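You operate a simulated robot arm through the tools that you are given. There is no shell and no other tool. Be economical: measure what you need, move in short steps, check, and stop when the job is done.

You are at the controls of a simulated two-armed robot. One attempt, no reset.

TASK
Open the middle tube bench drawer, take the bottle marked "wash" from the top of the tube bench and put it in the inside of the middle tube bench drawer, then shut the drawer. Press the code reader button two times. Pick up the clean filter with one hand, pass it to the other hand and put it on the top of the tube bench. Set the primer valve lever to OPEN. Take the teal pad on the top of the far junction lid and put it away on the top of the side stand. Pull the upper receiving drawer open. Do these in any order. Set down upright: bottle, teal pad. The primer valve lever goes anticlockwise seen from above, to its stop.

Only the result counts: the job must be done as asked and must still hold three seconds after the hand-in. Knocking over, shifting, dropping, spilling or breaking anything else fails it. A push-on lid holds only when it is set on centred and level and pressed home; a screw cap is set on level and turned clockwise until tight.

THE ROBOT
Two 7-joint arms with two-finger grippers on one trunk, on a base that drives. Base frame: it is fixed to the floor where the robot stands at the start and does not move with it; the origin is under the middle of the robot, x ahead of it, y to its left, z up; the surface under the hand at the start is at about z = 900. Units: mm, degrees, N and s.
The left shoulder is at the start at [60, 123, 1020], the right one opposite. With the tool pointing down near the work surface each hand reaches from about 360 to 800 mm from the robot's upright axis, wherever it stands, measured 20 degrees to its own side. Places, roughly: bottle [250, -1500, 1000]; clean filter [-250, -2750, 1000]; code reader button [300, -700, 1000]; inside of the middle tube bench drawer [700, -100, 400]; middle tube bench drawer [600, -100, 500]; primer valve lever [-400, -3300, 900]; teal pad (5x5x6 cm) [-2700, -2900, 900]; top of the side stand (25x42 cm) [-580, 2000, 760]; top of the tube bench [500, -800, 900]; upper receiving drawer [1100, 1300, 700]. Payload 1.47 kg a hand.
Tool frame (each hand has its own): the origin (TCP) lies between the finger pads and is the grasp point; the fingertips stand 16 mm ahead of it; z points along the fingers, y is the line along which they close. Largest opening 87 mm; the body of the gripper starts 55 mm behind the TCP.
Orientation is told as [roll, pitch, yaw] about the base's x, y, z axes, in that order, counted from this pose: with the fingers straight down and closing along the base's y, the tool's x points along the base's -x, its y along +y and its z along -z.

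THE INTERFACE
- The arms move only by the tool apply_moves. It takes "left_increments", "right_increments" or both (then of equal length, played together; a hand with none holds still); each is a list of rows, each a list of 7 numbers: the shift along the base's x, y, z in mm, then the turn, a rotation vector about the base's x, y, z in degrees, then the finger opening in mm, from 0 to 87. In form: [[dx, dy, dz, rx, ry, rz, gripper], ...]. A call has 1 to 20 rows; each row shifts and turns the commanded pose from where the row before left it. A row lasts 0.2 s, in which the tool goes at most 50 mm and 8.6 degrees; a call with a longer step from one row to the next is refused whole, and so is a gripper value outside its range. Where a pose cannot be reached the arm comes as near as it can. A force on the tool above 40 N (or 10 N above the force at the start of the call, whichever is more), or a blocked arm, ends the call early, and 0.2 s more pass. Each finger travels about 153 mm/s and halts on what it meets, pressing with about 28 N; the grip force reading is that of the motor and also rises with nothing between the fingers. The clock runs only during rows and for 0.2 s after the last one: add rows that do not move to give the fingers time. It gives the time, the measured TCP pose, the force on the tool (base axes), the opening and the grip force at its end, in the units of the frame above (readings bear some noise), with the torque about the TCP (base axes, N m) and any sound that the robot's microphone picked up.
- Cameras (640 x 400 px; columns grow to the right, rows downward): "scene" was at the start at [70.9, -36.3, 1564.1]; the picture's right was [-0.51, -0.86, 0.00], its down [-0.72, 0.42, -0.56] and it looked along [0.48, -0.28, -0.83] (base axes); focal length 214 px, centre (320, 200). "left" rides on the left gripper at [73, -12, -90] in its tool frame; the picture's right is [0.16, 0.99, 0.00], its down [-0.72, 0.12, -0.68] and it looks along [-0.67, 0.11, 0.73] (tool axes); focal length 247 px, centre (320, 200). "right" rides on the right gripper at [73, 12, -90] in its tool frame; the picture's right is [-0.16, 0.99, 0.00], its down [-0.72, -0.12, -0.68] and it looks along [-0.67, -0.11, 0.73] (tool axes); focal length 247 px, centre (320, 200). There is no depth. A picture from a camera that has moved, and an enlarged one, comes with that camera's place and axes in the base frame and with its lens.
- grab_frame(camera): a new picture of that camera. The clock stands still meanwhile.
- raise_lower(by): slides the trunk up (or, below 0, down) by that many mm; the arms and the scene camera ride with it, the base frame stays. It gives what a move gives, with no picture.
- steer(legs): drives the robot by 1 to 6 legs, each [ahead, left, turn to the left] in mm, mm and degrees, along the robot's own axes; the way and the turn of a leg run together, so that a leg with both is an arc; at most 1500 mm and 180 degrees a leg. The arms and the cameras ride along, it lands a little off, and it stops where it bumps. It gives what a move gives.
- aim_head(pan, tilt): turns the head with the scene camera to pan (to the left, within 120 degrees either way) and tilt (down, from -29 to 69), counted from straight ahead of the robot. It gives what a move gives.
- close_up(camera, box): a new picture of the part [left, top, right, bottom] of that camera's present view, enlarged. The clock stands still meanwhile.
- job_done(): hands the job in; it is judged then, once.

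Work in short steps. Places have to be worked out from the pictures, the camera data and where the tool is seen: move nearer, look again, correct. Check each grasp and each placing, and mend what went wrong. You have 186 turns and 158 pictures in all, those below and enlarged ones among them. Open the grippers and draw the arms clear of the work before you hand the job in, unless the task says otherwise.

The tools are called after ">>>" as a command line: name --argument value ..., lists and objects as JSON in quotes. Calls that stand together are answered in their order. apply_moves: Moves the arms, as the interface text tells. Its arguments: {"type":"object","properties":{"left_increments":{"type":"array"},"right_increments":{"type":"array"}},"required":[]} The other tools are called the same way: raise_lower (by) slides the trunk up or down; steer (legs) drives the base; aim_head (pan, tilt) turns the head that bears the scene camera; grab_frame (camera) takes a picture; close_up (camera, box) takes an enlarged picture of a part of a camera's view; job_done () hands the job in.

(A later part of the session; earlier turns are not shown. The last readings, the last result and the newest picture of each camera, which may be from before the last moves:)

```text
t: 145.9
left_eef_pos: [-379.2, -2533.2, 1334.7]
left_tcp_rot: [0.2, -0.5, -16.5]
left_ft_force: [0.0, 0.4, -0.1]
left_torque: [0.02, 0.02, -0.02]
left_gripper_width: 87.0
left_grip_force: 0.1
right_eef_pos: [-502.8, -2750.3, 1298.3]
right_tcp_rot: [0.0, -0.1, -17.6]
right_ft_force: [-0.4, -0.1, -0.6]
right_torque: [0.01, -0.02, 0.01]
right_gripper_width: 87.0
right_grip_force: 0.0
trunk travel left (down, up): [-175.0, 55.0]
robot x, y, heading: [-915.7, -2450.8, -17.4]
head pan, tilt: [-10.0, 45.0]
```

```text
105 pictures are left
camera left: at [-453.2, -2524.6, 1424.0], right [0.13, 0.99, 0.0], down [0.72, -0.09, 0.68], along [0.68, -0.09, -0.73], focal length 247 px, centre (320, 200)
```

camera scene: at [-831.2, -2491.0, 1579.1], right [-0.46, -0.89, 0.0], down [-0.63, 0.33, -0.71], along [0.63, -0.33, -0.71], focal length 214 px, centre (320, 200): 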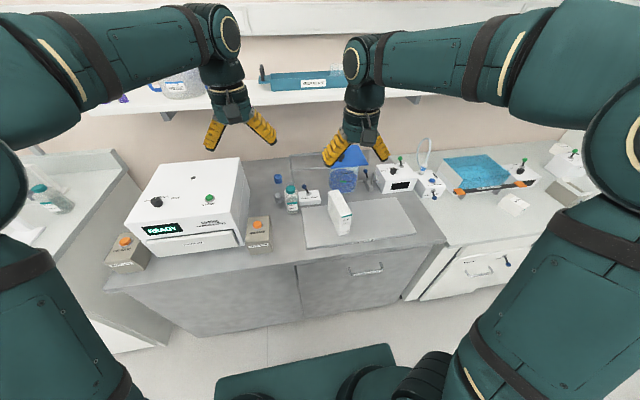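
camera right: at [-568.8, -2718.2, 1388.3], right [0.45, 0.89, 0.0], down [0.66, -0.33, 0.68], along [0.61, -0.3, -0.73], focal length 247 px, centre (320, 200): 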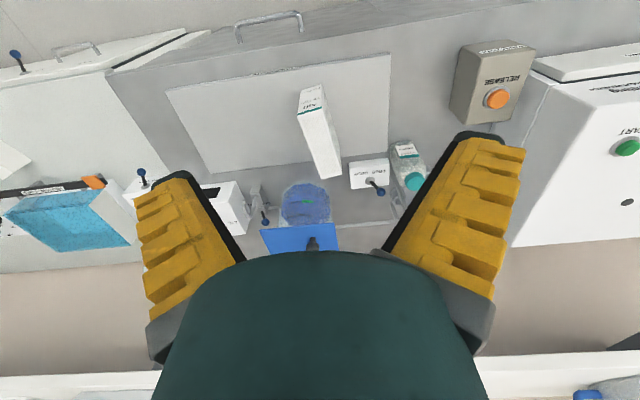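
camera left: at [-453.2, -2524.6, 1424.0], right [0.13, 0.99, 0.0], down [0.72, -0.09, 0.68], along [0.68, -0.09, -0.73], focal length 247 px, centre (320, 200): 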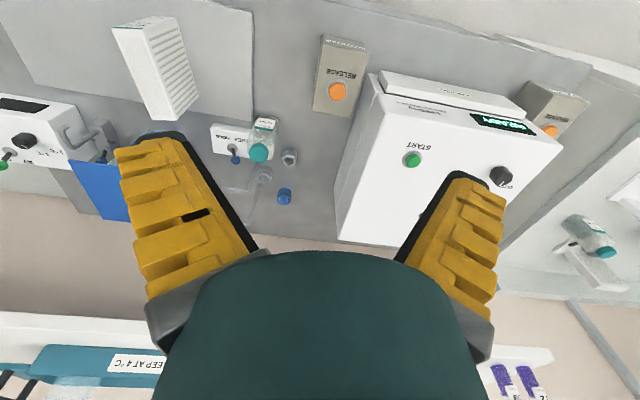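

The white pleated box standing on the grey panel is likely the filter; zoom to read its label.

>>> close_up --camera "scene" --box '[260, 160, 460, 280]'

>>> close_up --camera "scene" --box '[380, 130, 560, 250]'

>>> close_up --camera "right" --box '[260, 60, 420, 180]'

```text
3.20 times, centred on (360, 220) of scene
camera zoom: at [-831.2, -2491.0, 1579.1], right [-0.46, -0.89, 0.0], down [-0.63, 0.33, -0.71], along [0.63, -0.33, -0.71], focal length 686 px, centre (192, 136)
```

zoom: 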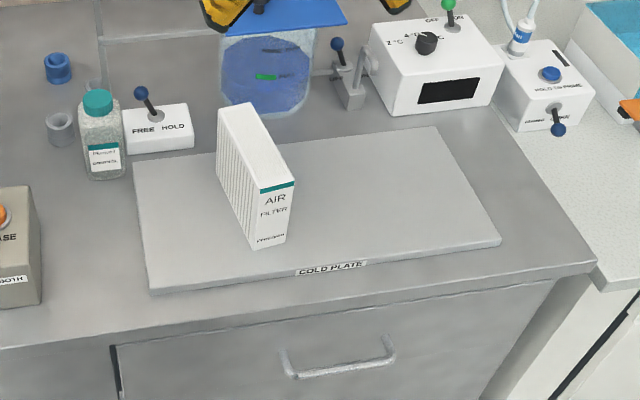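

```text
3.33 times, centred on (470, 190) of scene
camera zoom: at [-831.2, -2491.0, 1579.1], right [-0.46, -0.89, 0.0], down [-0.63, 0.33, -0.71], along [0.63, -0.33, -0.71], focal length 715 px, centre (-180, 233)
```

zoom: 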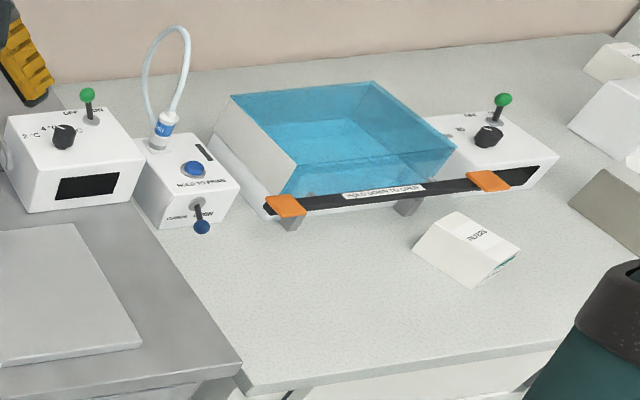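

```text
3.33 times, centred on (340, 120) of right
camera zoom: at [-568.8, -2718.2, 1388.3], right [0.45, 0.89, 0.0], down [0.66, -0.33, 0.68], along [0.61, -0.3, -0.73], focal length 823 px, centre (253, 467)
```

zoom: 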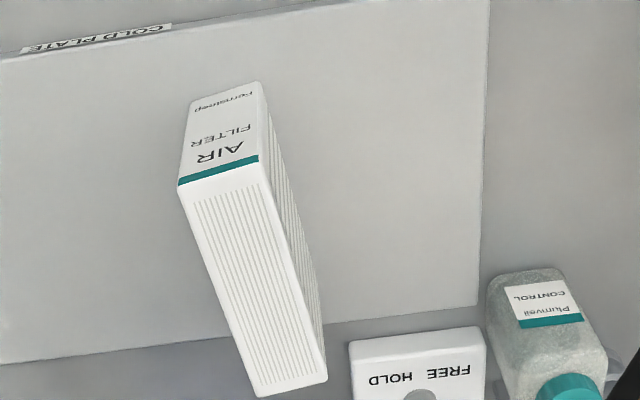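

It's the AIR FILTER: box about 40×135×100 mm centred near [-366,-2814], yaw ≈ -9°, top z≈1012. I bring the right hand above its rear half, aligned.

>>> apply_moves --right_increments '[[33, -13.4, -28, 0, 0, 2.8, 87], [33, -13.4, -28, 0, 0, 2.8, 87], [33, -13.4, -28, 0, 0, 2.8, 87], [33, -13.4, -28, 0, 0, 0, 87], [33, -13.4, -28, 0, 0, 0, 87], [0, 0, -20, 0, 0, 0, 87], [0, 0, 0, 0, 0, 0, 87]]'

>>> grab_frame --camera "right"

>>> close_up --camera "scene" --box '[260, 120, 460, 240]'

```text
t: 147.5
left_eef_pos: [-378.6, -2534.7, 1333.4]
left_tcp_rot: [0.0, -0.3, -16.4]
left_ft_force: [-0.2, 0.7, -0.4]
left_torque: [0.02, 0.02, 0.02]
left_gripper_width: 87.3
left_grip_force: 0.1
right_eef_pos: [-337.4, -2818.9, 1138.6]
right_tcp_rot: [0.0, 0.0, -9.1]
right_ft_force: [0.2, 0.2, -0.4]
right_torque: [0.01, 0.0, -0.01]
right_gripper_width: 87.1
right_grip_force: 0.0
trunk travel left (down, up): [-175.0, 55.0]
robot x, y, heading: [-911.7, -2448.9, -17.5]
head pan, tilt: [-10.0, 45.0]
```

```text
101 pictures are left
camera right: at [-406.5, -2795.3, 1228.2], right [0.31, 0.95, 0.0], down [0.7, -0.23, 0.68], along [0.65, -0.21, -0.73], focal length 247 px, centre (320, 200)
```

right: 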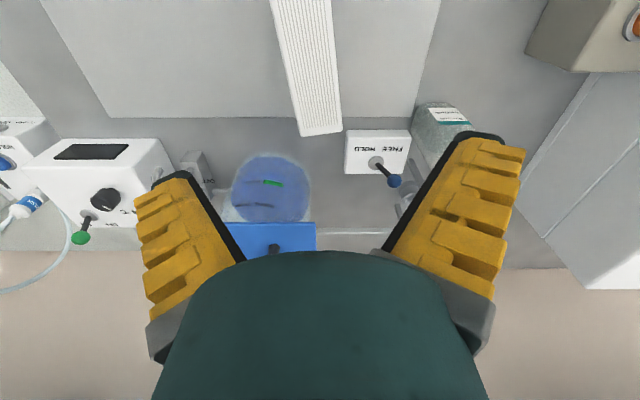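

```text
3.20 times, centred on (360, 180) of scene
camera zoom: at [-830.7, -2491.1, 1579.0], right [-0.46, -0.89, 0.0], down [-0.63, 0.33, -0.71], along [0.63, -0.33, -0.71], focal length 686 px, centre (192, 264)
```

zoom: 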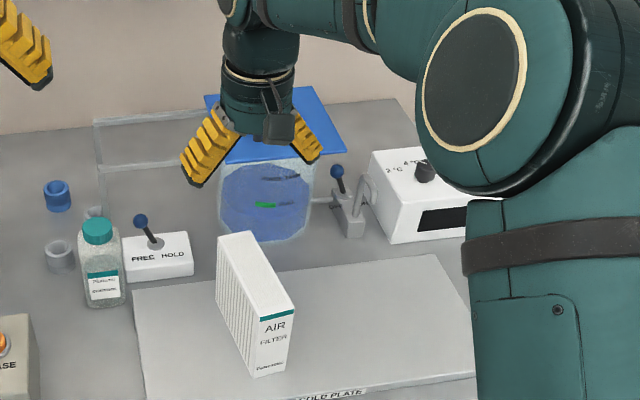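

Aligned with the box. I descend to z≈990 and close on it.

>>> apply_moves --right_increments '[[0, -1, -40, 0, 0, 0, 87], [0, 0, -40, 0, 0, 0, 87], [0, 0, -40, 0, 0, 0, 87], [0, 0, -15, 0, 0, 0, 87], [0, 0, -13, 0, 0, 0, 87], [0, 0, 0, 0, 0, 0, 65], [0, 0, 0, 0, 0, 0, 45], [0, 0, 0, 0, 0, 0, 25], [0, 0, 0, 0, 0, 0, 20]]'

>>> grab_frame --camera "right"

>>> close_up --camera "scene" --box '[260, 120, 460, 240]'

```text
t: 149.5
left_eef_pos: [-377.9, -2533.9, 1333.9]
left_tcp_rot: [0.0, -0.4, -16.5]
left_ft_force: [-0.2, -0.5, -0.3]
left_torque: [0.03, -0.01, 0.03]
left_gripper_width: 87.0
left_grip_force: 0.1
right_eef_pos: [-336.2, -2820.3, 990.6]
right_tcp_rot: [0.0, 0.0, -9.1]
right_ft_force: [0.1, -1.0, 2.4]
right_torque: [-0.05, 0.12, 0.04]
right_gripper_width: 40.9
right_grip_force: 28.4
trunk travel left (down, up): [-175.0, 55.0]
robot x, y, heading: [-913.9, -2449.2, -17.5]
head pan, tilt: [-10.0, 45.0]
```

```text
99 pictures are left
camera right: at [-406.6, -2797.0, 1079.6], right [0.31, 0.95, 0.0], down [0.7, -0.23, 0.68], along [0.65, -0.21, -0.73], focal length 247 px, centre (320, 200)
```

right: 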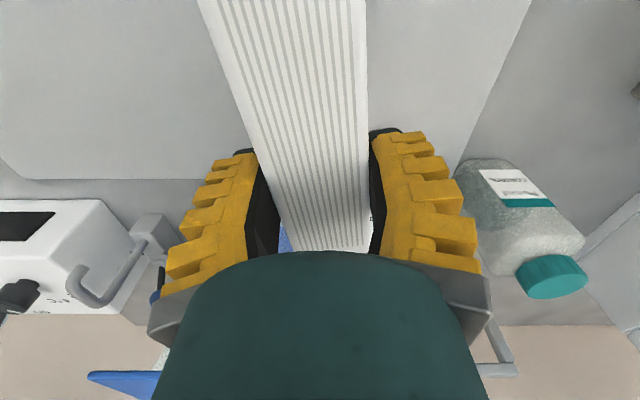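

```text
3.20 times, centred on (360, 180) of scene
camera zoom: at [-831.3, -2491.1, 1579.1], right [-0.46, -0.89, 0.0], down [-0.63, 0.33, -0.71], along [0.63, -0.33, -0.71], focal length 686 px, centre (192, 264)
```

zoom: 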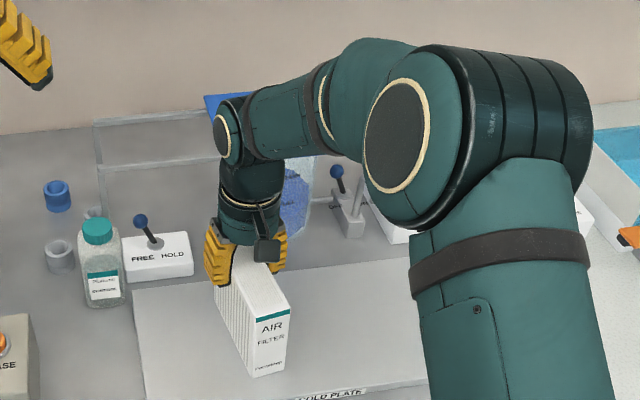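

Gripped at 41 mm. I lift it and back the robot away into free space for the handover.

>>> apply_moves --right_increments '[[0, 0, 25, 0, 0, 0, 20], [0, 0, 40, 0, 0, 0, 20], [0, 0, 40, 0, 0, 0, 20], [0, 0, 40, 0, 0, 0, 20], [0, 0, 40, 0, 0, 0, 20]]'

>>> steer --legs '[[-400, 0, 0]]'

>>> grab_frame --camera "scene"

```text
t: 150.7
left_eef_pos: [-379.3, -2534.8, 1334.7]
left_tcp_rot: [0.0, -0.3, -16.6]
left_ft_force: [0.2, -0.3, 0.2]
left_torque: [0.0, 0.01, 0.03]
left_gripper_width: 87.1
left_grip_force: 0.0
right_eef_pos: [-337.3, -2818.2, 1177.5]
right_tcp_rot: [0.0, 0.0, -9.2]
right_ft_force: [-0.1, 0.9, -1.0]
right_torque: [-0.01, -0.04, -0.02]
right_gripper_width: 41.3
right_grip_force: 28.1
trunk travel left (down, up): [-175.0, 55.0]
robot x, y, heading: [-914.9, -2448.6, -17.5]
head pan, tilt: [-10.0, 45.0]
```

```text
t: 153.2
left_eef_pos: [-764.3, -2411.0, 1334.8]
left_tcp_rot: [0.1, -0.4, -16.1]
left_ft_force: [-0.7, 0.3, 0.2]
left_torque: [-0.05, 0.0, -0.02]
left_gripper_width: 87.1
left_grip_force: 0.0
right_eef_pos: [-721.5, -2696.9, 1176.0]
right_tcp_rot: [0.0, 0.0, -8.8]
right_ft_force: [-0.3, 0.0, -1.2]
right_torque: [0.02, -0.05, -0.02]
right_gripper_width: 41.4
right_grip_force: 28.4
trunk travel left (down, up): [-175.0, 55.0]
robot x, y, heading: [-1295.8, -2328.8, -17.2]
head pan, tilt: [-10.0, 45.0]
```

```text
97 pictures are left
camera scene: at [-1217.1, -2369.7, 1579.1], right [-0.46, -0.89, 0.0], down [-0.63, 0.32, -0.71], along [0.63, -0.32, -0.71], focal length 214 px, centre (320, 200)
```

scene: 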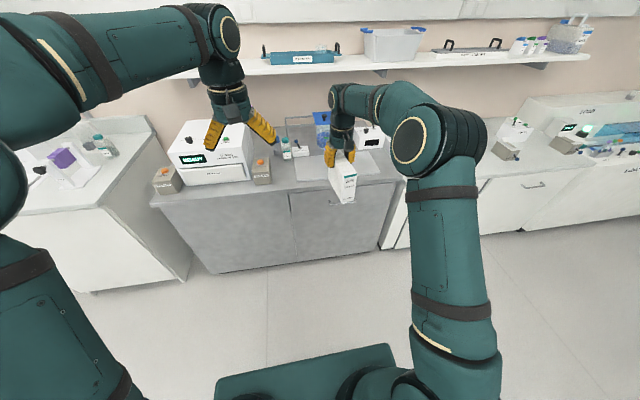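

Filter held safely. For the handover I bring the right hand in front of the robot and tilt the left hand 45° forward-down behind the box.

>>> apply_moves --left_increments '[[-16.4, -15.7, -14.2, -2.22, -7.16, -0.2, 87], [-16.4, -15.7, -14.2, -2.22, -7.16, -0.2, 87], [-16.4, -15.7, -14.2, -2.22, -7.16, -0.2, 87], [-16.4, -15.7, -14.2, -2.22, -7.16, -0.2, 87], [-16.4, -15.7, -14.2, -2.22, -7.16, -0.2, 87], [-16.4, -15.7, -14.2, -2.22, -7.16, -0.1, 87], [0, 0, 0, 0, 0, 0, 87]]' --right_increments '[[4.1, 23.3, 0, 0, 0, -1.4, 20], [4.1, 23.3, 0, 0, 0, -1.4, 20], [4.1, 23.3, 0, 0, 0, -1.4, 20], [4.1, 23.3, 0, 0, 0, -1.4, 20], [4.1, 23.3, 0, 0, 0, -1.4, 20], [4.1, 23.3, 0, 0, 0, -1.4, 20], [0, 0, 0, 0, 0, 0, 20]]'

>>> grab_frame --camera "left"

>>> grab_frame --camera "scene"

```text
t: 154.8
left_eef_pos: [-862.7, -2505.3, 1247.8]
left_tcp_rot: [-0.3, -45.3, -17.2]
left_ft_force: [0.6, 0.1, -0.8]
left_torque: [-0.04, 0.0, 0.0]
left_gripper_width: 87.1
left_grip_force: 0.1
right_eef_pos: [-695.0, -2555.2, 1177.8]
right_tcp_rot: [0.1, 0.1, -17.3]
right_ft_force: [0.4, 0.1, -1.5]
right_torque: [-0.03, -0.04, -0.03]
right_gripper_width: 41.0
right_grip_force: 27.9
trunk travel left (down, up): [-175.0, 55.0]
robot x, y, heading: [-1299.3, -2329.2, -17.3]
head pan, tilt: [-10.0, 45.0]
```

```text
96 pictures are left
camera left: at [-976.5, -2480.6, 1259.0], right [0.19, 0.97, -0.12], down [0.06, 0.11, 0.99], along [0.98, -0.2, -0.04], focal length 247 px, centre (320, 200)
```

left: 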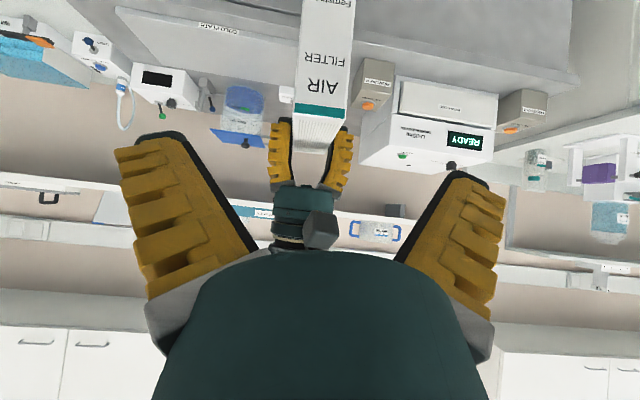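

```text
95 pictures are left
camera scene: at [-1216.3, -2369.9, 1579.0], right [-0.46, -0.89, 0.0], down [-0.63, 0.32, -0.71], along [0.63, -0.32, -0.71], focal length 214 px, centre (320, 200)
```

scene: 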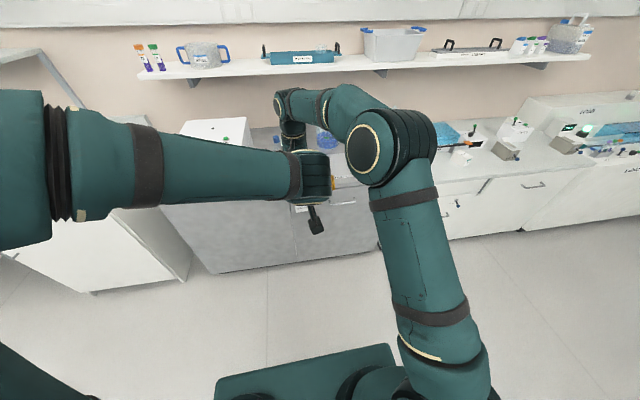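

Alignment is good: box centred between the open left fingers. I advance along the tool axis and close the left hand.

>>> apply_moves --left_increments '[[14.7, -4.3, -14.7, 0, 0, 0, 87], [14.7, -4.3, -14.7, 0, 0, 0, 87], [14.7, -4.3, -14.7, 0, 0, 0, 87], [14.7, -4.3, -14.7, 0, 0, 0, 87], [14.7, -4.3, -14.7, 0, 0, 0, 87], [14.7, -4.3, -14.7, 0, 0, 0, 87], [14.7, -4.3, -14.7, 0, 0, 0, 87], [0, 0, 0, 0, 0, 0, 87]]'

>>> grab_frame --camera "left"

>>> close_up --camera "scene" --box '[230, 60, 430, 240]'

```text
t: 156.6
left_eef_pos: [-758.1, -2534.3, 1147.3]
left_tcp_rot: [-0.4, -45.3, -17.2]
left_ft_force: [-0.1, 0.0, 0.6]
left_torque: [-0.03, 0.02, 0.01]
left_gripper_width: 87.0
left_grip_force: 0.1
right_eef_pos: [-696.1, -2555.4, 1176.4]
right_tcp_rot: [0.0, 0.0, -17.2]
right_ft_force: [0.1, -0.6, -1.6]
right_torque: [-0.02, -0.06, 0.02]
right_gripper_width: 41.1
right_grip_force: 27.9
trunk travel left (down, up): [-175.0, 55.0]
robot x, y, heading: [-1300.6, -2327.9, -17.3]
head pan, tilt: [-10.0, 45.0]
```

```text
94 pictures are left
camera left: at [-871.4, -2511.5, 1158.9], right [0.19, 0.97, -0.12], down [0.06, 0.11, 0.99], along [0.98, -0.2, -0.04], focal length 247 px, centre (320, 200)
```

left: 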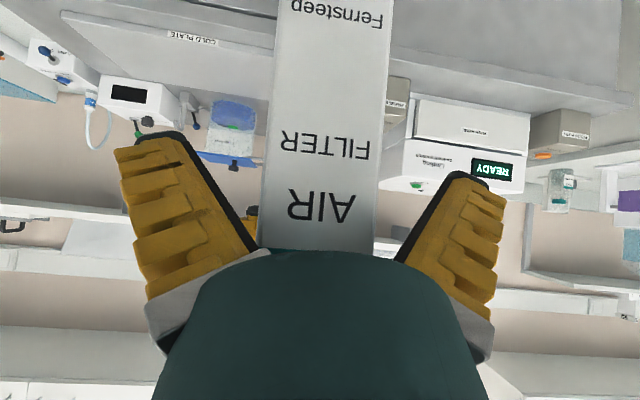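

```text
2.22 times, centred on (330, 150) of scene
camera zoom: at [-1217.0, -2369.6, 1579.1], right [-0.46, -0.89, 0.0], down [-0.63, 0.32, -0.71], along [0.63, -0.32, -0.71], focal length 477 px, centre (298, 311)
```

zoom: 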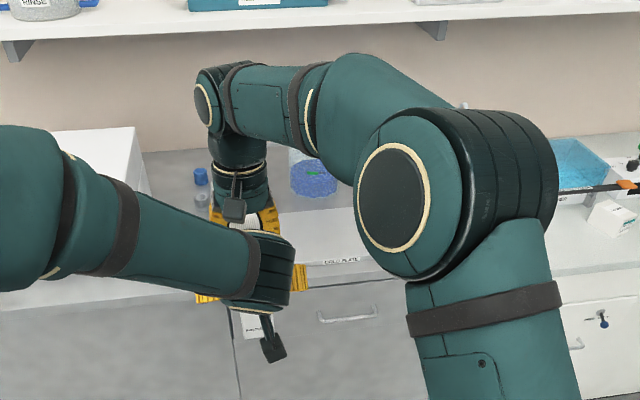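

Box near end lies about 25 mm inside the fingers. I close the left hand.

>>> apply_moves --left_increments '[[0, 0, 0, 0, 0, 0, 65], [0, 0, 0, 0, 0, 0, 45], [0, 0, 0, 0, 0, 0, 25], [0, 0, 0, 0, 0, 0, 20], [0, 0, 0, 0, 0, 0, 20]]'

>>> apply_moves --right_increments '[[0, 0, 0, 0, 0, 0, 44], [0, 0, 0, 0, 0, 0, 60], [0, 0, 0, 0, 0, 0, 75], [0, 0, 0, 0, 0, 0, 87], [0, 0, 0, 0, 0, 0, 87], [0, 0, 25, 0, 0, 0, 87], [0, 0, 40, 0, 0, 0, 87], [0, 0, 40, 0, 0, 0, 87]]'

>>> grab_frame --camera "right"

>>> grab_frame --camera "left"

```text
t: 157.8
left_eef_pos: [-758.8, -2536.6, 1147.1]
left_tcp_rot: [-0.5, -45.4, -17.5]
left_ft_force: [-20.8, -1.4, 8.7]
left_torque: [-0.19, -1.05, -0.31]
left_gripper_width: 47.5
left_grip_force: 27.6
right_eef_pos: [-694.4, -2555.2, 1175.8]
right_tcp_rot: [0.1, 0.0, -17.3]
right_ft_force: [19.6, 1.2, -11.4]
right_torque: [0.03, -0.14, -0.17]
right_gripper_width: 40.8
right_grip_force: 28.0
trunk travel left (down, up): [-175.0, 55.0]
robot x, y, heading: [-1303.0, -2331.1, -17.0]
head pan, tilt: [-10.0, 45.0]
```

```text
t: 159.6
left_eef_pos: [-756.7, -2535.4, 1146.6]
left_tcp_rot: [-0.3, -45.3, -17.2]
left_ft_force: [0.5, -0.7, 0.0]
left_torque: [0.05, 0.08, 0.01]
left_gripper_width: 43.7
left_grip_force: 27.5
right_eef_pos: [-697.0, -2553.9, 1278.8]
right_tcp_rot: [0.0, 0.0, -17.2]
right_ft_force: [-0.3, 0.0, -0.7]
right_torque: [-0.03, -0.01, -0.01]
right_gripper_width: 86.9
right_grip_force: 0.0
trunk travel left (down, up): [-175.0, 55.0]
robot x, y, heading: [-1300.3, -2331.5, -17.3]
head pan, tilt: [-10.0, 45.0]
```

```text
92 pictures are left
camera right: at [-763.1, -2521.3, 1369.9], right [0.44, 0.9, 0.0], down [0.66, -0.33, 0.68], along [0.61, -0.3, -0.73], focal length 247 px, centre (320, 200)
```

right: 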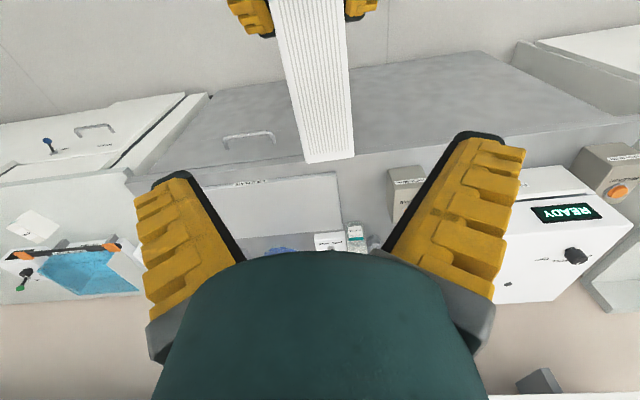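

```text
91 pictures are left
camera left: at [-871.2, -2511.4, 1158.9], right [0.19, 0.97, -0.12], down [0.06, 0.11, 0.99], along [0.98, -0.2, -0.04], focal length 247 px, centre (320, 200)
```

left: 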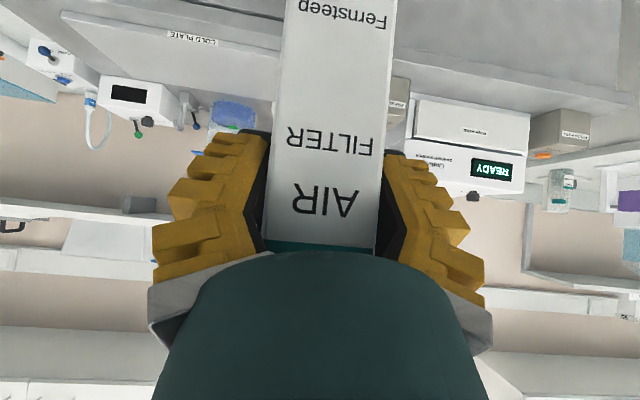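

The left hand now holds the filter alone. I move the right hand aside and drive to the freed spot on the tube bench (where the WASH bottle stood).

>>> apply_moves --right_increments '[[-10, -35, 10, 0, 0, 0, 87], [-20, -35, 10, 0, 0, 0, 87], [-30, -30, 10, 0, 0, 0, 87], [-30, -30, 0, 0, 0, 0, 87], [-30, -20, 0, 0, 0, 0, 87]]'

>>> steer --legs '[[0, 0, -1.1], [0, 1195, 0], [250, 0, 0]]'

>>> aim_head --pan 0 --tilt 50

>>> grab_frame --camera "scene"

>>> grab_frame --camera "right"

>>> grab_frame --camera "left"

```text
t: 160.8
left_eef_pos: [-758.0, -2535.3, 1147.1]
left_tcp_rot: [-0.3, -45.3, -17.3]
left_ft_force: [-0.9, -0.1, -0.1]
left_torque: [-0.01, 0.04, -0.03]
left_gripper_width: 43.5
left_grip_force: 27.9
right_eef_pos: [-820.0, -2707.0, 1312.2]
right_tcp_rot: [0.1, -0.1, -17.3]
right_ft_force: [-0.8, 0.0, -0.3]
right_torque: [-0.03, -0.03, 0.03]
right_gripper_width: 86.9
right_grip_force: 0.0
trunk travel left (down, up): [-175.0, 55.0]
robot x, y, heading: [-1298.9, -2330.4, -17.3]
head pan, tilt: [-10.0, 45.0]
```

```text
t: 173.5
left_eef_pos: [-141.4, -1455.0, 1146.1]
left_tcp_rot: [-0.3, -45.2, -17.6]
left_ft_force: [-0.2, -0.1, 0.0]
left_torque: [0.04, 0.11, -0.02]
left_gripper_width: 41.8
left_grip_force: 27.7
right_eef_pos: [-200.8, -1626.0, 1311.2]
right_tcp_rot: [0.0, 0.1, -17.7]
right_ft_force: [-0.3, 0.3, -0.7]
right_torque: [0.03, -0.01, -0.03]
right_gripper_width: 86.8
right_grip_force: 0.1
trunk travel left (down, up): [-175.0, 55.0]
robot x, y, heading: [-680.0, -1244.5, -17.6]
head pan, tilt: [-10.0, 45.0]
```

```text
t: 174.2
left_eef_pos: [-141.3, -1456.4, 1147.5]
left_tcp_rot: [-0.3, -45.3, -17.5]
left_ft_force: [-0.2, 0.8, 0.5]
left_torque: [0.04, 0.08, -0.02]
left_gripper_width: 41.7
left_grip_force: 28.0
right_eef_pos: [-203.1, -1625.6, 1312.4]
right_tcp_rot: [0.0, -0.1, -17.6]
right_ft_force: [-1.0, 0.1, 0.1]
right_torque: [0.01, -0.04, -0.01]
right_gripper_width: 87.1
right_grip_force: 0.1
trunk travel left (down, up): [-175.0, 55.0]
robot x, y, heading: [-681.8, -1250.3, -17.8]
head pan, tilt: [0.0, 50.0]
```

```text
90 pictures are left
camera scene: at [-598.2, -1272.8, 1572.2], right [-0.3, -0.95, 0.0], down [-0.73, 0.23, -0.64], along [0.61, -0.2, -0.77], focal length 214 px, centre (320, 200)
```

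scene: 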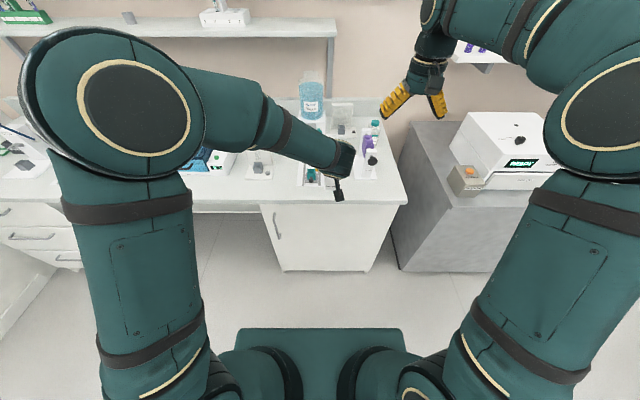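

```text
89 pictures are left
camera right: at [-268.5, -1591.8, 1401.6], right [0.45, 0.89, 0.0], down [0.66, -0.33, 0.68], along [0.61, -0.31, -0.73], focal length 247 px, centre (320, 200)
```

right: 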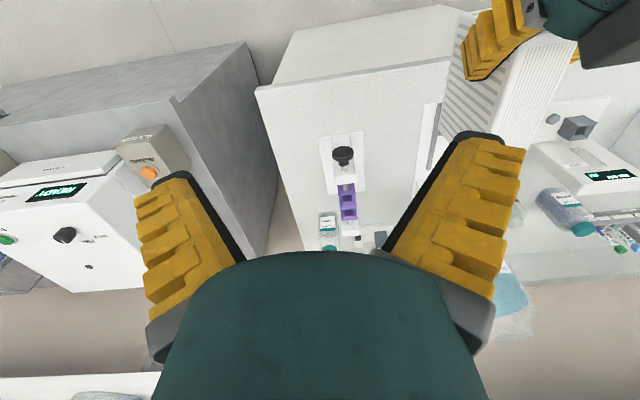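

```text
88 pictures are left
camera left: at [-255.0, -1431.0, 1158.9], right [0.2, 0.97, -0.12], down [0.06, 0.11, 0.99], along [0.98, -0.2, -0.04], focal length 247 px, centre (320, 200)
```

left: 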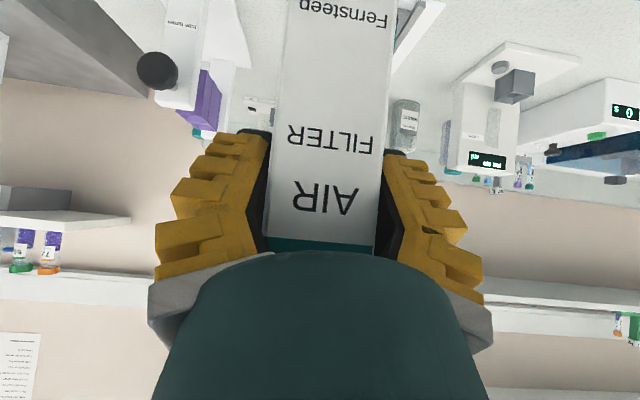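

Driving the last bit, then lowering the filter toward the free spot between filling tap and tube turner.

>>> steer --legs '[[85, -42, 0]]'

>>> apply_moves --left_increments '[[3, -1, -35, 0, 0, 0, 20], [3, -1, -35, 0, 0, 0, 20], [3, -1, -35, 0, 0, 0, 20], [3, -1, -35, 0, 0, 0, 20], [0, 0, 0, 0, 0, 0, 20]]'

>>> grab_frame --camera "right"

>>> grab_frame --camera "left"

>>> grab_frame --camera "scene"

```text
t: 175.3
left_eef_pos: [-72.5, -1521.7, 1146.6]
left_tcp_rot: [-0.2, -45.2, -17.6]
left_ft_force: [0.5, -0.3, -0.3]
left_torque: [0.03, 0.1, 0.03]
left_gripper_width: 41.7
left_grip_force: 28.0
right_eef_pos: [-134.6, -1691.6, 1311.8]
right_tcp_rot: [0.1, 0.0, -17.6]
right_ft_force: [0.5, 0.4, -0.9]
right_torque: [-0.02, 0.02, 0.04]
right_gripper_width: 86.8
right_grip_force: 0.0
trunk travel left (down, up): [-175.0, 55.0]
robot x, y, heading: [-614.3, -1313.3, -17.8]
head pan, tilt: [0.0, 50.0]
```

```text
t: 176.6
left_eef_pos: [-63.2, -1525.3, 1004.8]
left_tcp_rot: [-0.3, -45.3, -17.6]
left_ft_force: [0.0, 0.6, -0.3]
left_torque: [0.04, 0.06, 0.0]
left_gripper_width: 41.7
left_grip_force: 27.9
right_eef_pos: [-136.0, -1690.3, 1312.2]
right_tcp_rot: [0.0, -0.1, -17.7]
right_ft_force: [-0.3, 0.3, 0.1]
right_torque: [-0.03, -0.02, -0.03]
right_gripper_width: 86.9
right_grip_force: 0.1
trunk travel left (down, up): [-175.0, 55.0]
robot x, y, heading: [-616.7, -1309.3, -17.7]
head pan, tilt: [0.0, 50.0]
```

```text
87 pictures are left
camera right: at [-201.6, -1657.4, 1401.9], right [0.45, 0.89, 0.0], down [0.65, -0.33, 0.68], along [0.61, -0.31, -0.73], focal length 247 px, centre (320, 200)
```

right: 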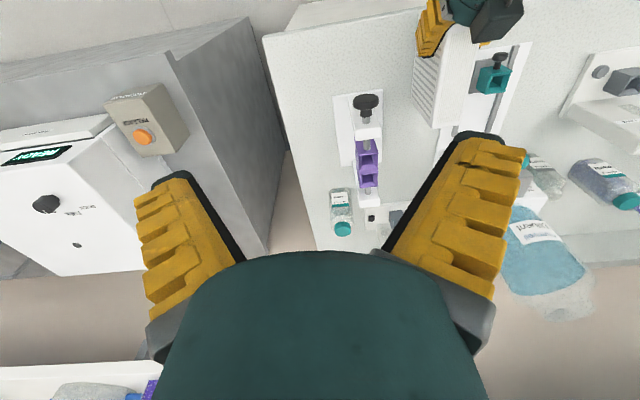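

```text
86 pictures are left
camera left: at [-176.2, -1501.4, 1016.8], right [0.2, 0.97, -0.12], down [0.06, 0.11, 0.99], along [0.98, -0.2, -0.04], focal length 247 px, centre (320, 200)
```

left: 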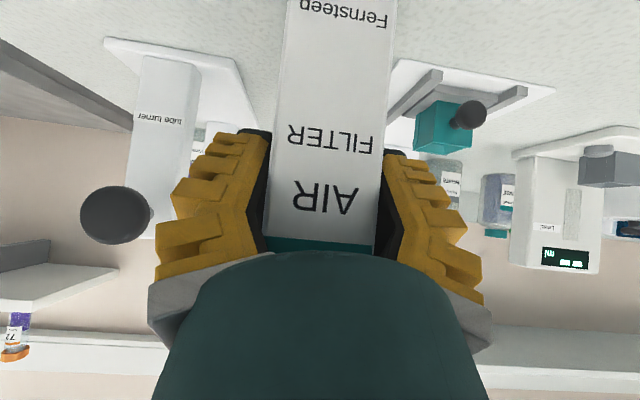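

```text
85 pictures are left
camera scene: at [-531.2, -1338.3, 1572.3], right [-0.3, -0.95, 0.0], down [-0.73, 0.23, -0.64], along [0.61, -0.2, -0.77], focal length 214 px, centre (320, 200)
```

scene: 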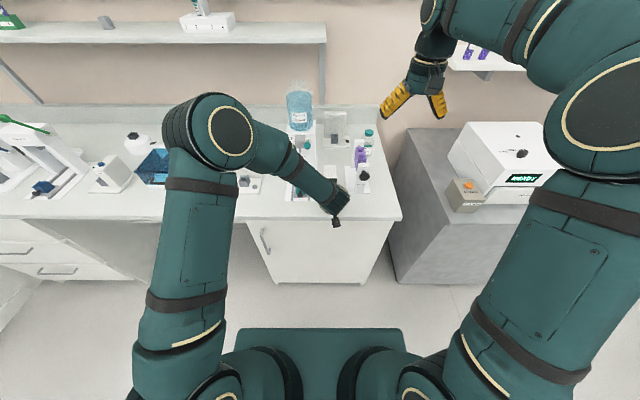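

Clearances check out (≈30 mm left, ≈60 mm right). I lower to contact.

>>> apply_moves --left_increments '[[0, 0, -25, 0, 0, 0, 20], [0, 0, -10, 0, 0, 0, 20], [0, 0, -4, 0, 0, 0, 20], [0, 0, -4, 0, 0, 0, 20], [0, 0, -4, 0, 0, 0, 20], [0, 0, -4, 0, 0, 0, 20], [0, 0, -4, 0, 0, 0, 20], [0, 0, -4, 0, 0, 0, 20]]'

```text
t: 178.3
left_eef_pos: [-63.0, -1523.4, 949.5]
left_tcp_rot: [-0.4, -45.4, -17.5]
left_ft_force: [1.5, 1.2, 22.5]
left_torque: [0.04, 0.04, -0.06]
left_gripper_width: 43.0
left_grip_force: 28.2
right_eef_pos: [-135.8, -1690.9, 1312.6]
right_tcp_rot: [0.0, -0.1, -17.6]
right_ft_force: [-0.6, 0.5, 0.3]
right_torque: [0.0, -0.01, -0.01]
right_gripper_width: 87.0
right_grip_force: 0.0
trunk travel left (down, up): [-175.0, 55.0]
robot x, y, heading: [-612.7, -1312.5, -17.9]
head pan, tilt: [0.0, 50.0]
```

Contact at 22 N. I release the filter and withdraw back along the tool axis.

>>> apply_moves --left_increments '[[0, 0, 3, 0, 0, 0, 44], [0, 0, 0, 0, 0, 0, 60], [0, 0, 0, 0, 0, 0, 75], [0, 0, 0, 0, 0, 0, 87], [0, 0, 0, 0, 0, 0, 87], [-14, 4.4, 14.7, 0, 0, 0, 87], [-14, 4.4, 14.7, 0, 0, 0, 87], [-14, 4.4, 14.7, 0, 0, 0, 87], [-14, 4.4, 14.7, 0, 0, 0, 87], [-14, 4.4, 14.7, 0, 0, 0, 87], [-14, 4.4, 14.7, 0, 0, 0, 87]]'

>>> grab_frame --camera "left"

>>> grab_frame --camera "right"

```text
t: 180.8
left_eef_pos: [-147.7, -1497.9, 1038.7]
left_tcp_rot: [-0.2, -45.3, -17.6]
left_ft_force: [0.6, -0.3, 0.8]
left_torque: [0.01, 0.02, 0.0]
left_gripper_width: 86.9
left_grip_force: 0.1
right_eef_pos: [-136.3, -1690.4, 1312.5]
right_tcp_rot: [0.0, 0.0, -17.7]
right_ft_force: [-0.3, -0.3, 0.4]
right_torque: [-0.02, -0.02, 0.0]
right_gripper_width: 87.0
right_grip_force: 0.1
trunk travel left (down, up): [-175.0, 55.0]
robot x, y, heading: [-609.7, -1311.6, -17.8]
head pan, tilt: [0.0, 50.0]
```

```text
84 pictures are left
camera left: at [-260.1, -1473.6, 1051.3], right [0.2, 0.97, -0.12], down [0.06, 0.11, 0.99], along [0.98, -0.2, -0.04], focal length 247 px, centre (320, 200)
```

left: 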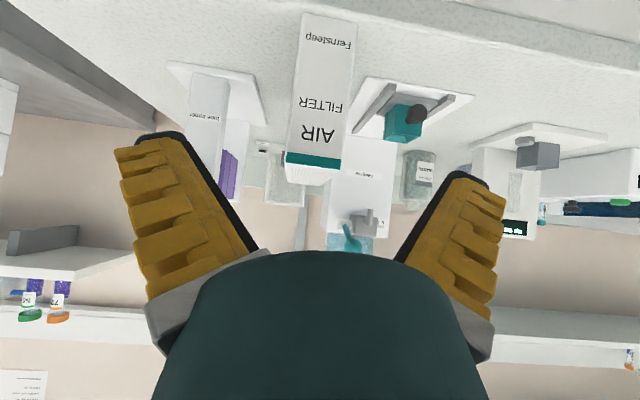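

```text
83 pictures are left
camera right: at [-201.5, -1657.4, 1401.9], right [0.45, 0.89, 0.0], down [0.65, -0.33, 0.68], along [0.61, -0.31, -0.73], focal length 247 px, centre (320, 200)
```

right: 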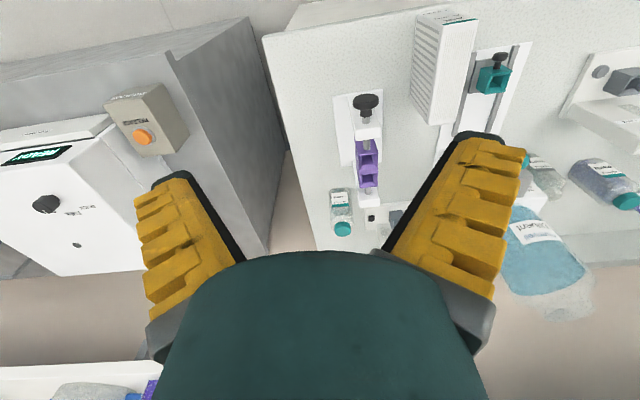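

Filter stands on the tube bench. I straighten the left hand and drive along to the primer valve.

>>> apply_moves --left_increments '[[-14, 4.4, 30, 2.22, 7.16, 0, 87], [-14, 4.4, 30, 2.22, 7.16, 0, 87], [0, 0, 40, 2.22, 7.16, 0, 87], [0, 0, 40, 2.22, 7.16, 0, 87], [0, 0, 40, 2.22, 7.16, 0, 87], [0, 0, 40, 2.22, 7.16, 0, 87]]'

>>> steer --legs '[[-250, 0, -0.6], [0, -1200, 0], [0, -420, 0]]'

>>> steer --legs '[[250, 0, 0]]'

>>> aim_head --pan -15 --tilt 50

>>> grab_frame --camera "scene"

>>> grab_frame --camera "right"

```text
t: 182.2
left_eef_pos: [-175.1, -1489.5, 1259.8]
left_tcp_rot: [-0.6, -0.3, -17.6]
left_ft_force: [0.5, 0.2, 0.1]
left_torque: [-0.01, 0.0, -0.02]
left_gripper_width: 87.0
left_grip_force: 0.1
right_eef_pos: [-134.6, -1692.6, 1311.2]
right_tcp_rot: [0.0, 0.1, -17.5]
right_ft_force: [-0.6, 0.2, -0.2]
right_torque: [0.01, 0.01, 0.02]
right_gripper_width: 87.3
right_grip_force: 0.0
trunk travel left (down, up): [-175.0, 55.0]
robot x, y, heading: [-612.3, -1311.6, -17.6]
head pan, tilt: [0.0, 50.0]
```

```text
t: 198.4
left_eef_pos: [-926.8, -2984.6, 1259.6]
left_tcp_rot: [-0.6, -0.3, -18.3]
left_ft_force: [0.6, -0.2, -1.1]
left_torque: [0.0, 0.03, 0.01]
left_gripper_width: 87.2
left_grip_force: 0.0
right_eef_pos: [-890.0, -3186.7, 1311.5]
right_tcp_rot: [0.0, 0.1, -18.5]
right_ft_force: [0.7, 0.1, 0.6]
right_torque: [-0.03, -0.01, -0.03]
right_gripper_width: 87.1
right_grip_force: 0.1
trunk travel left (down, up): [-175.0, 55.0]
robot x, y, heading: [-1362.0, -2802.2, -18.5]
head pan, tilt: [0.0, 50.0]
```

```text
t: 200.2
left_eef_pos: [-691.8, -3062.7, 1257.8]
left_tcp_rot: [-0.6, -0.3, -18.3]
left_ft_force: [0.6, 0.9, -0.8]
left_torque: [0.02, 0.01, 0.01]
left_gripper_width: 87.1
left_grip_force: 0.0
right_eef_pos: [-655.8, -3265.2, 1311.7]
right_tcp_rot: [0.0, 0.1, -18.6]
right_ft_force: [-0.6, -0.2, -0.2]
right_torque: [-0.01, 0.0, 0.01]
right_gripper_width: 86.9
right_grip_force: 0.0
trunk travel left (down, up): [-175.0, 55.0]
robot x, y, heading: [-1132.7, -2875.5, -18.5]
head pan, tilt: [0.0, 50.0]
```

```text
t: 201.0
left_eef_pos: [-693.3, -3063.4, 1259.0]
left_tcp_rot: [-0.6, -0.3, -18.5]
left_ft_force: [-0.6, -1.2, 0.8]
left_torque: [0.02, -0.05, 0.01]
left_gripper_width: 87.0
left_grip_force: 0.0
right_eef_pos: [-656.6, -3266.4, 1312.5]
right_tcp_rot: [0.0, 0.1, -18.5]
right_ft_force: [0.0, 0.1, -0.2]
right_torque: [0.02, 0.0, -0.01]
right_gripper_width: 86.7
right_grip_force: 0.0
trunk travel left (down, up): [-175.0, 55.0]
robot x, y, heading: [-1128.0, -2879.0, -18.5]
head pan, tilt: [-15.0, 50.0]
```

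```text
82 pictures are left
camera scene: at [-1055.7, -2924.4, 1572.2], right [-0.55, -0.83, 0.0], down [-0.64, 0.42, -0.64], along [0.54, -0.36, -0.77], focal length 214 px, centre (320, 200)
```

scene: 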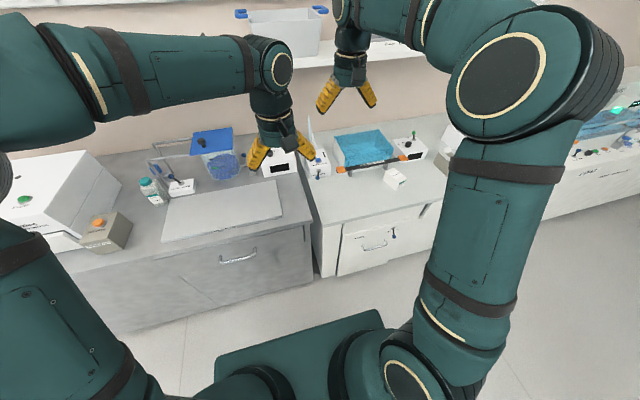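

```text
81 pictures are left
camera right: at [-722.6, -3230.7, 1401.8], right [0.46, 0.89, 0.0], down [0.65, -0.34, 0.68], along [0.6, -0.32, -0.73], focal length 247 px, centre (320, 200)
```

right: 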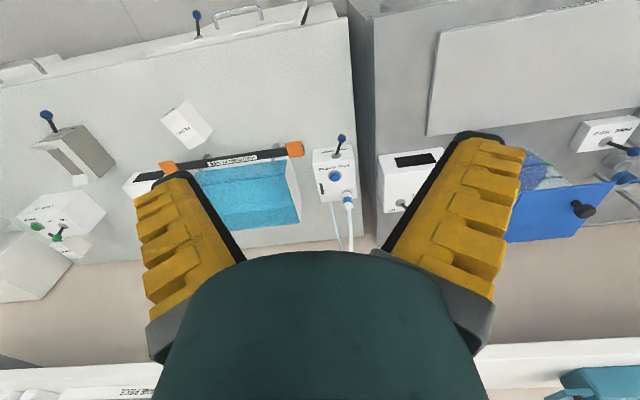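

I zoom on the primer device to read the lever's label and position.

>>> close_up --camera "right" --box '[290, 120, 390, 220]'

>>> close_up --camera "scene" --box '[260, 110, 440, 230]'

```text
4.00 times, centred on (340, 170) of right
camera zoom: at [-722.6, -3230.7, 1401.8], right [0.46, 0.89, 0.0], down [0.65, -0.34, 0.68], along [0.6, -0.32, -0.73], focal length 988 px, centre (240, 320)
```

zoom: 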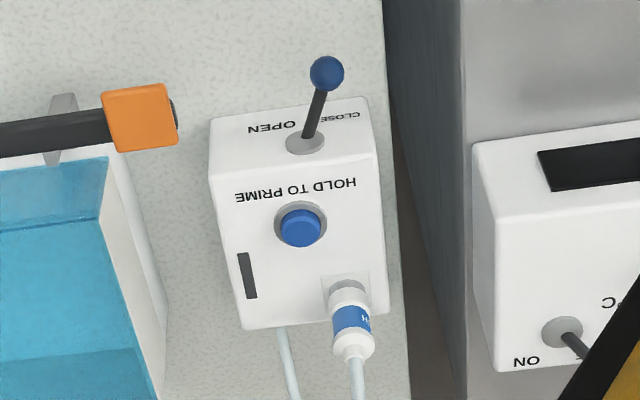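

```text
3.33 times, centred on (350, 170) of scene
camera zoom: at [-1055.7, -2924.4, 1572.2], right [-0.55, -0.83, 0.0], down [-0.64, 0.42, -0.64], along [0.54, -0.36, -0.77], focal length 715 px, centre (220, 300)
```

zoom: 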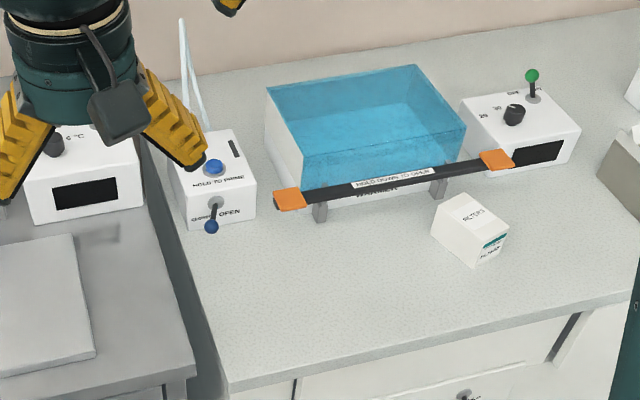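

Lever: pivot ≈[-390,-3360,851], knob ≈[-433,-3324,857], pointing toward me/CLOSED side; OPEN is to my right (anticlockwise). I drive closer and bring the closed right fingers up near the knob's left side.

>>> steer --legs '[[160, 0, 0]]'

>>> apply_moves --right_increments '[[9, 3, -34, 0, 0, 0, 40], [9, 3, -34, 0, 0, 0, 0], [9, 3, -34, 0, 0, 0, 0], [9, 4, -34, 0, 0, 0, 0], [9, 4, -34, 0, 0, 0, 0], [9, 4, -34, 0, 0, 0, 0], [9, 4, -34, 0, 0, 0, 0], [9, 4, -34, 0, 0, 0, 0], [0, 0, 0, 0, 0, 0, 0]]'

>>> grab_frame --camera "right"

>>> close_up --camera "scene" --box '[240, 110, 420, 230]'

```text
t: 202.4
left_eef_pos: [-538.9, -3114.0, 1258.0]
left_tcp_rot: [-0.6, -0.3, -18.4]
left_ft_force: [0.4, 0.1, -0.1]
left_torque: [-0.01, 0.01, -0.02]
left_gripper_width: 87.3
left_grip_force: 0.2
right_eef_pos: [-501.3, -3316.0, 1311.0]
right_tcp_rot: [-0.1, 0.1, -18.5]
right_ft_force: [0.8, 0.0, 0.2]
right_torque: [-0.02, 0.03, 0.01]
right_gripper_width: 87.0
right_grip_force: 0.0
trunk travel left (down, up): [-175.0, 55.0]
robot x, y, heading: [-971.6, -2926.2, -18.5]
head pan, tilt: [-15.0, 50.0]
```

```text
t: 204.4
left_eef_pos: [-540.8, -3113.5, 1259.3]
left_tcp_rot: [-0.6, -0.3, -18.5]
left_ft_force: [0.0, 0.6, -0.1]
left_torque: [-0.02, 0.04, 0.01]
left_gripper_width: 86.9
left_grip_force: 0.0
right_eef_pos: [-433.2, -3286.6, 1040.7]
right_tcp_rot: [-0.1, 0.0, -18.5]
right_ft_force: [0.3, 0.2, 0.2]
right_torque: [0.01, -0.07, 0.03]
right_gripper_width: 0.0
right_grip_force: 27.8
trunk travel left (down, up): [-175.0, 55.0]
robot x, y, heading: [-973.6, -2928.2, -18.7]
head pan, tilt: [-15.0, 50.0]
```

```text
78 pictures are left
camera right: at [-497.5, -3251.4, 1129.1], right [0.46, 0.89, 0.0], down [0.65, -0.34, 0.68], along [0.6, -0.32, -0.73], focal length 247 px, centre (320, 200)
```

right: 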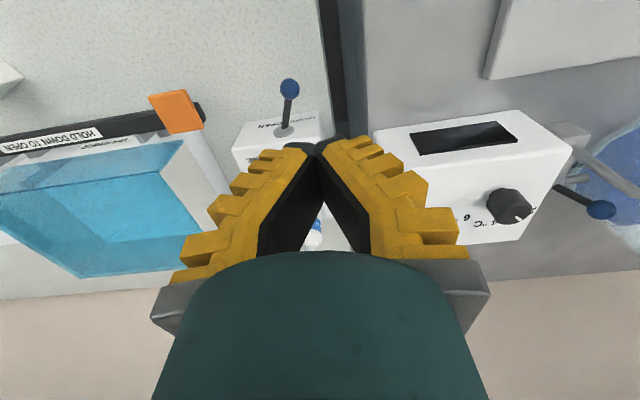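

```text
3.33 times, centred on (330, 170) of scene
camera zoom: at [-902.6, -2975.9, 1572.2], right [-0.55, -0.83, 0.0], down [-0.64, 0.42, -0.64], along [0.54, -0.36, -0.77], focal length 715 px, centre (287, 300)
```

zoom: 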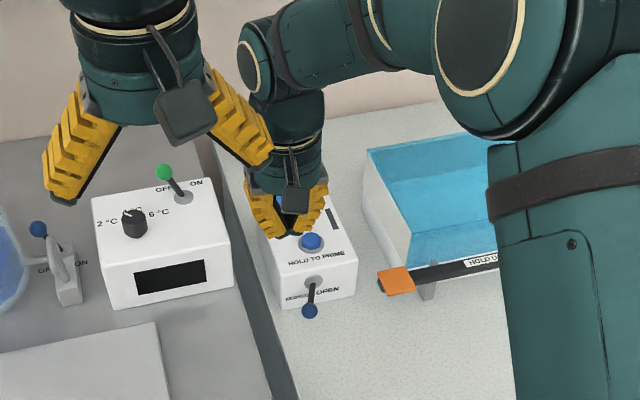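

Knob confirmed at [-432,-3324,856]. I straddle it with slightly open fingers from above, then swing it to the right (anticlockwise).

>>> apply_moves --right_increments '[[0, -19, -20, 0, 0, 0, 44], [1, -18, -40, 0, 0, 0, 44], [0, 0, -40, 0, 0, 0, 44], [0, 0, -35, 0, 0, 0, 44], [0, 0, 0, 0, 0, 0, 44]]'

>>> grab_frame --camera "right"

>>> close_up --camera "scene" --box '[240, 110, 420, 230]'

```text
t: 205.6
left_eef_pos: [-539.6, -3114.9, 1260.3]
left_tcp_rot: [-0.6, -0.3, -18.4]
left_ft_force: [0.8, -0.1, 0.2]
left_torque: [-0.01, 0.02, -0.04]
left_gripper_width: 87.0
left_grip_force: 0.1
right_eef_pos: [-429.0, -3322.9, 903.1]
right_tcp_rot: [0.0, 0.1, -18.4]
right_ft_force: [0.4, 0.3, 0.7]
right_torque: [-0.01, -0.01, -0.03]
right_gripper_width: 49.6
right_grip_force: 4.4
trunk travel left (down, up): [-175.0, 55.0]
robot x, y, heading: [-976.0, -2927.4, -18.3]
head pan, tilt: [-15.0, 50.0]
```

```text
76 pictures are left
camera right: at [-494.8, -3288.5, 992.9], right [0.46, 0.89, 0.0], down [0.65, -0.34, 0.68], along [0.6, -0.32, -0.73], focal length 247 px, centre (320, 200)
```

right: 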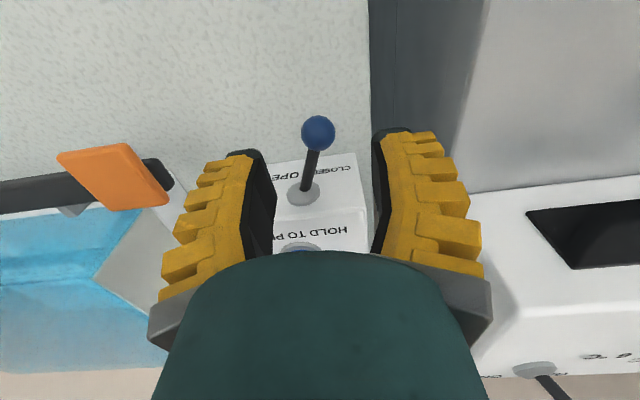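

```text
3.33 times, centred on (330, 170) of scene
camera zoom: at [-902.4, -2975.5, 1572.2], right [-0.55, -0.83, 0.0], down [-0.64, 0.42, -0.64], along [0.54, -0.36, -0.77], focal length 715 px, centre (287, 300)
```

zoom: 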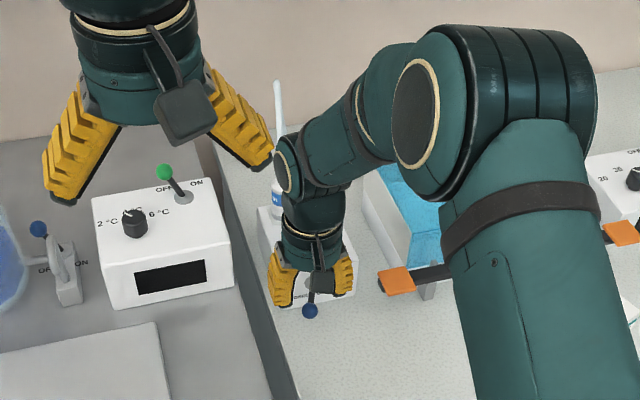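

Lowering around the knob, narrowing the fingers, then sweeping right along the arc.

>>> apply_moves --right_increments '[[-2, 0, -25, 0, 0, 0, 44], [0, 0, -21, 0, 0, 0, 30], [0, 0, 0, 0, 0, 0, 28], [-6.1, -9, 0, 0, 0, 0, 28], [-3.6, -8.3, 0, 0, 0, 0, 28], [-2.1, -8.8, 0, 0, 0, 0, 28], [-0.6, -9.1, 0, 0, 0, 0, 28], [1.1, -9, 0, 0, 0, 0, 28]]'

>>> grab_frame --camera "right"

```text
t: 207.4
left_eef_pos: [-540.9, -3113.9, 1259.6]
left_tcp_rot: [-0.5, -0.3, -18.4]
left_ft_force: [-0.5, -0.2, 0.1]
left_torque: [-0.02, 0.02, 0.0]
left_gripper_width: 87.3
left_grip_force: 0.1
right_eef_pos: [-442.8, -3368.8, 858.5]
right_tcp_rot: [0.0, 0.0, -18.4]
right_ft_force: [-0.7, -0.1, 0.1]
right_torque: [-0.01, 0.01, -0.01]
right_gripper_width: 33.8
right_grip_force: 3.6
trunk travel left (down, up): [-175.0, 55.0]
robot x, y, heading: [-975.1, -2932.4, -18.6]
head pan, tilt: [-15.0, 50.0]
```

```text
74 pictures are left
camera right: at [-508.8, -3333.7, 948.2], right [0.46, 0.89, 0.0], down [0.65, -0.34, 0.68], along [0.6, -0.32, -0.73], focal length 247 px, centre (320, 200)
```

right: 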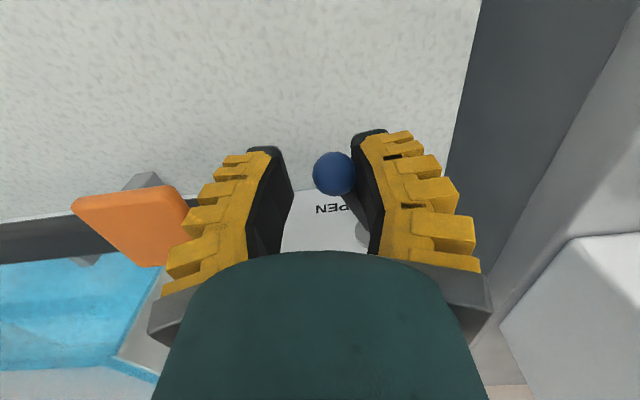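

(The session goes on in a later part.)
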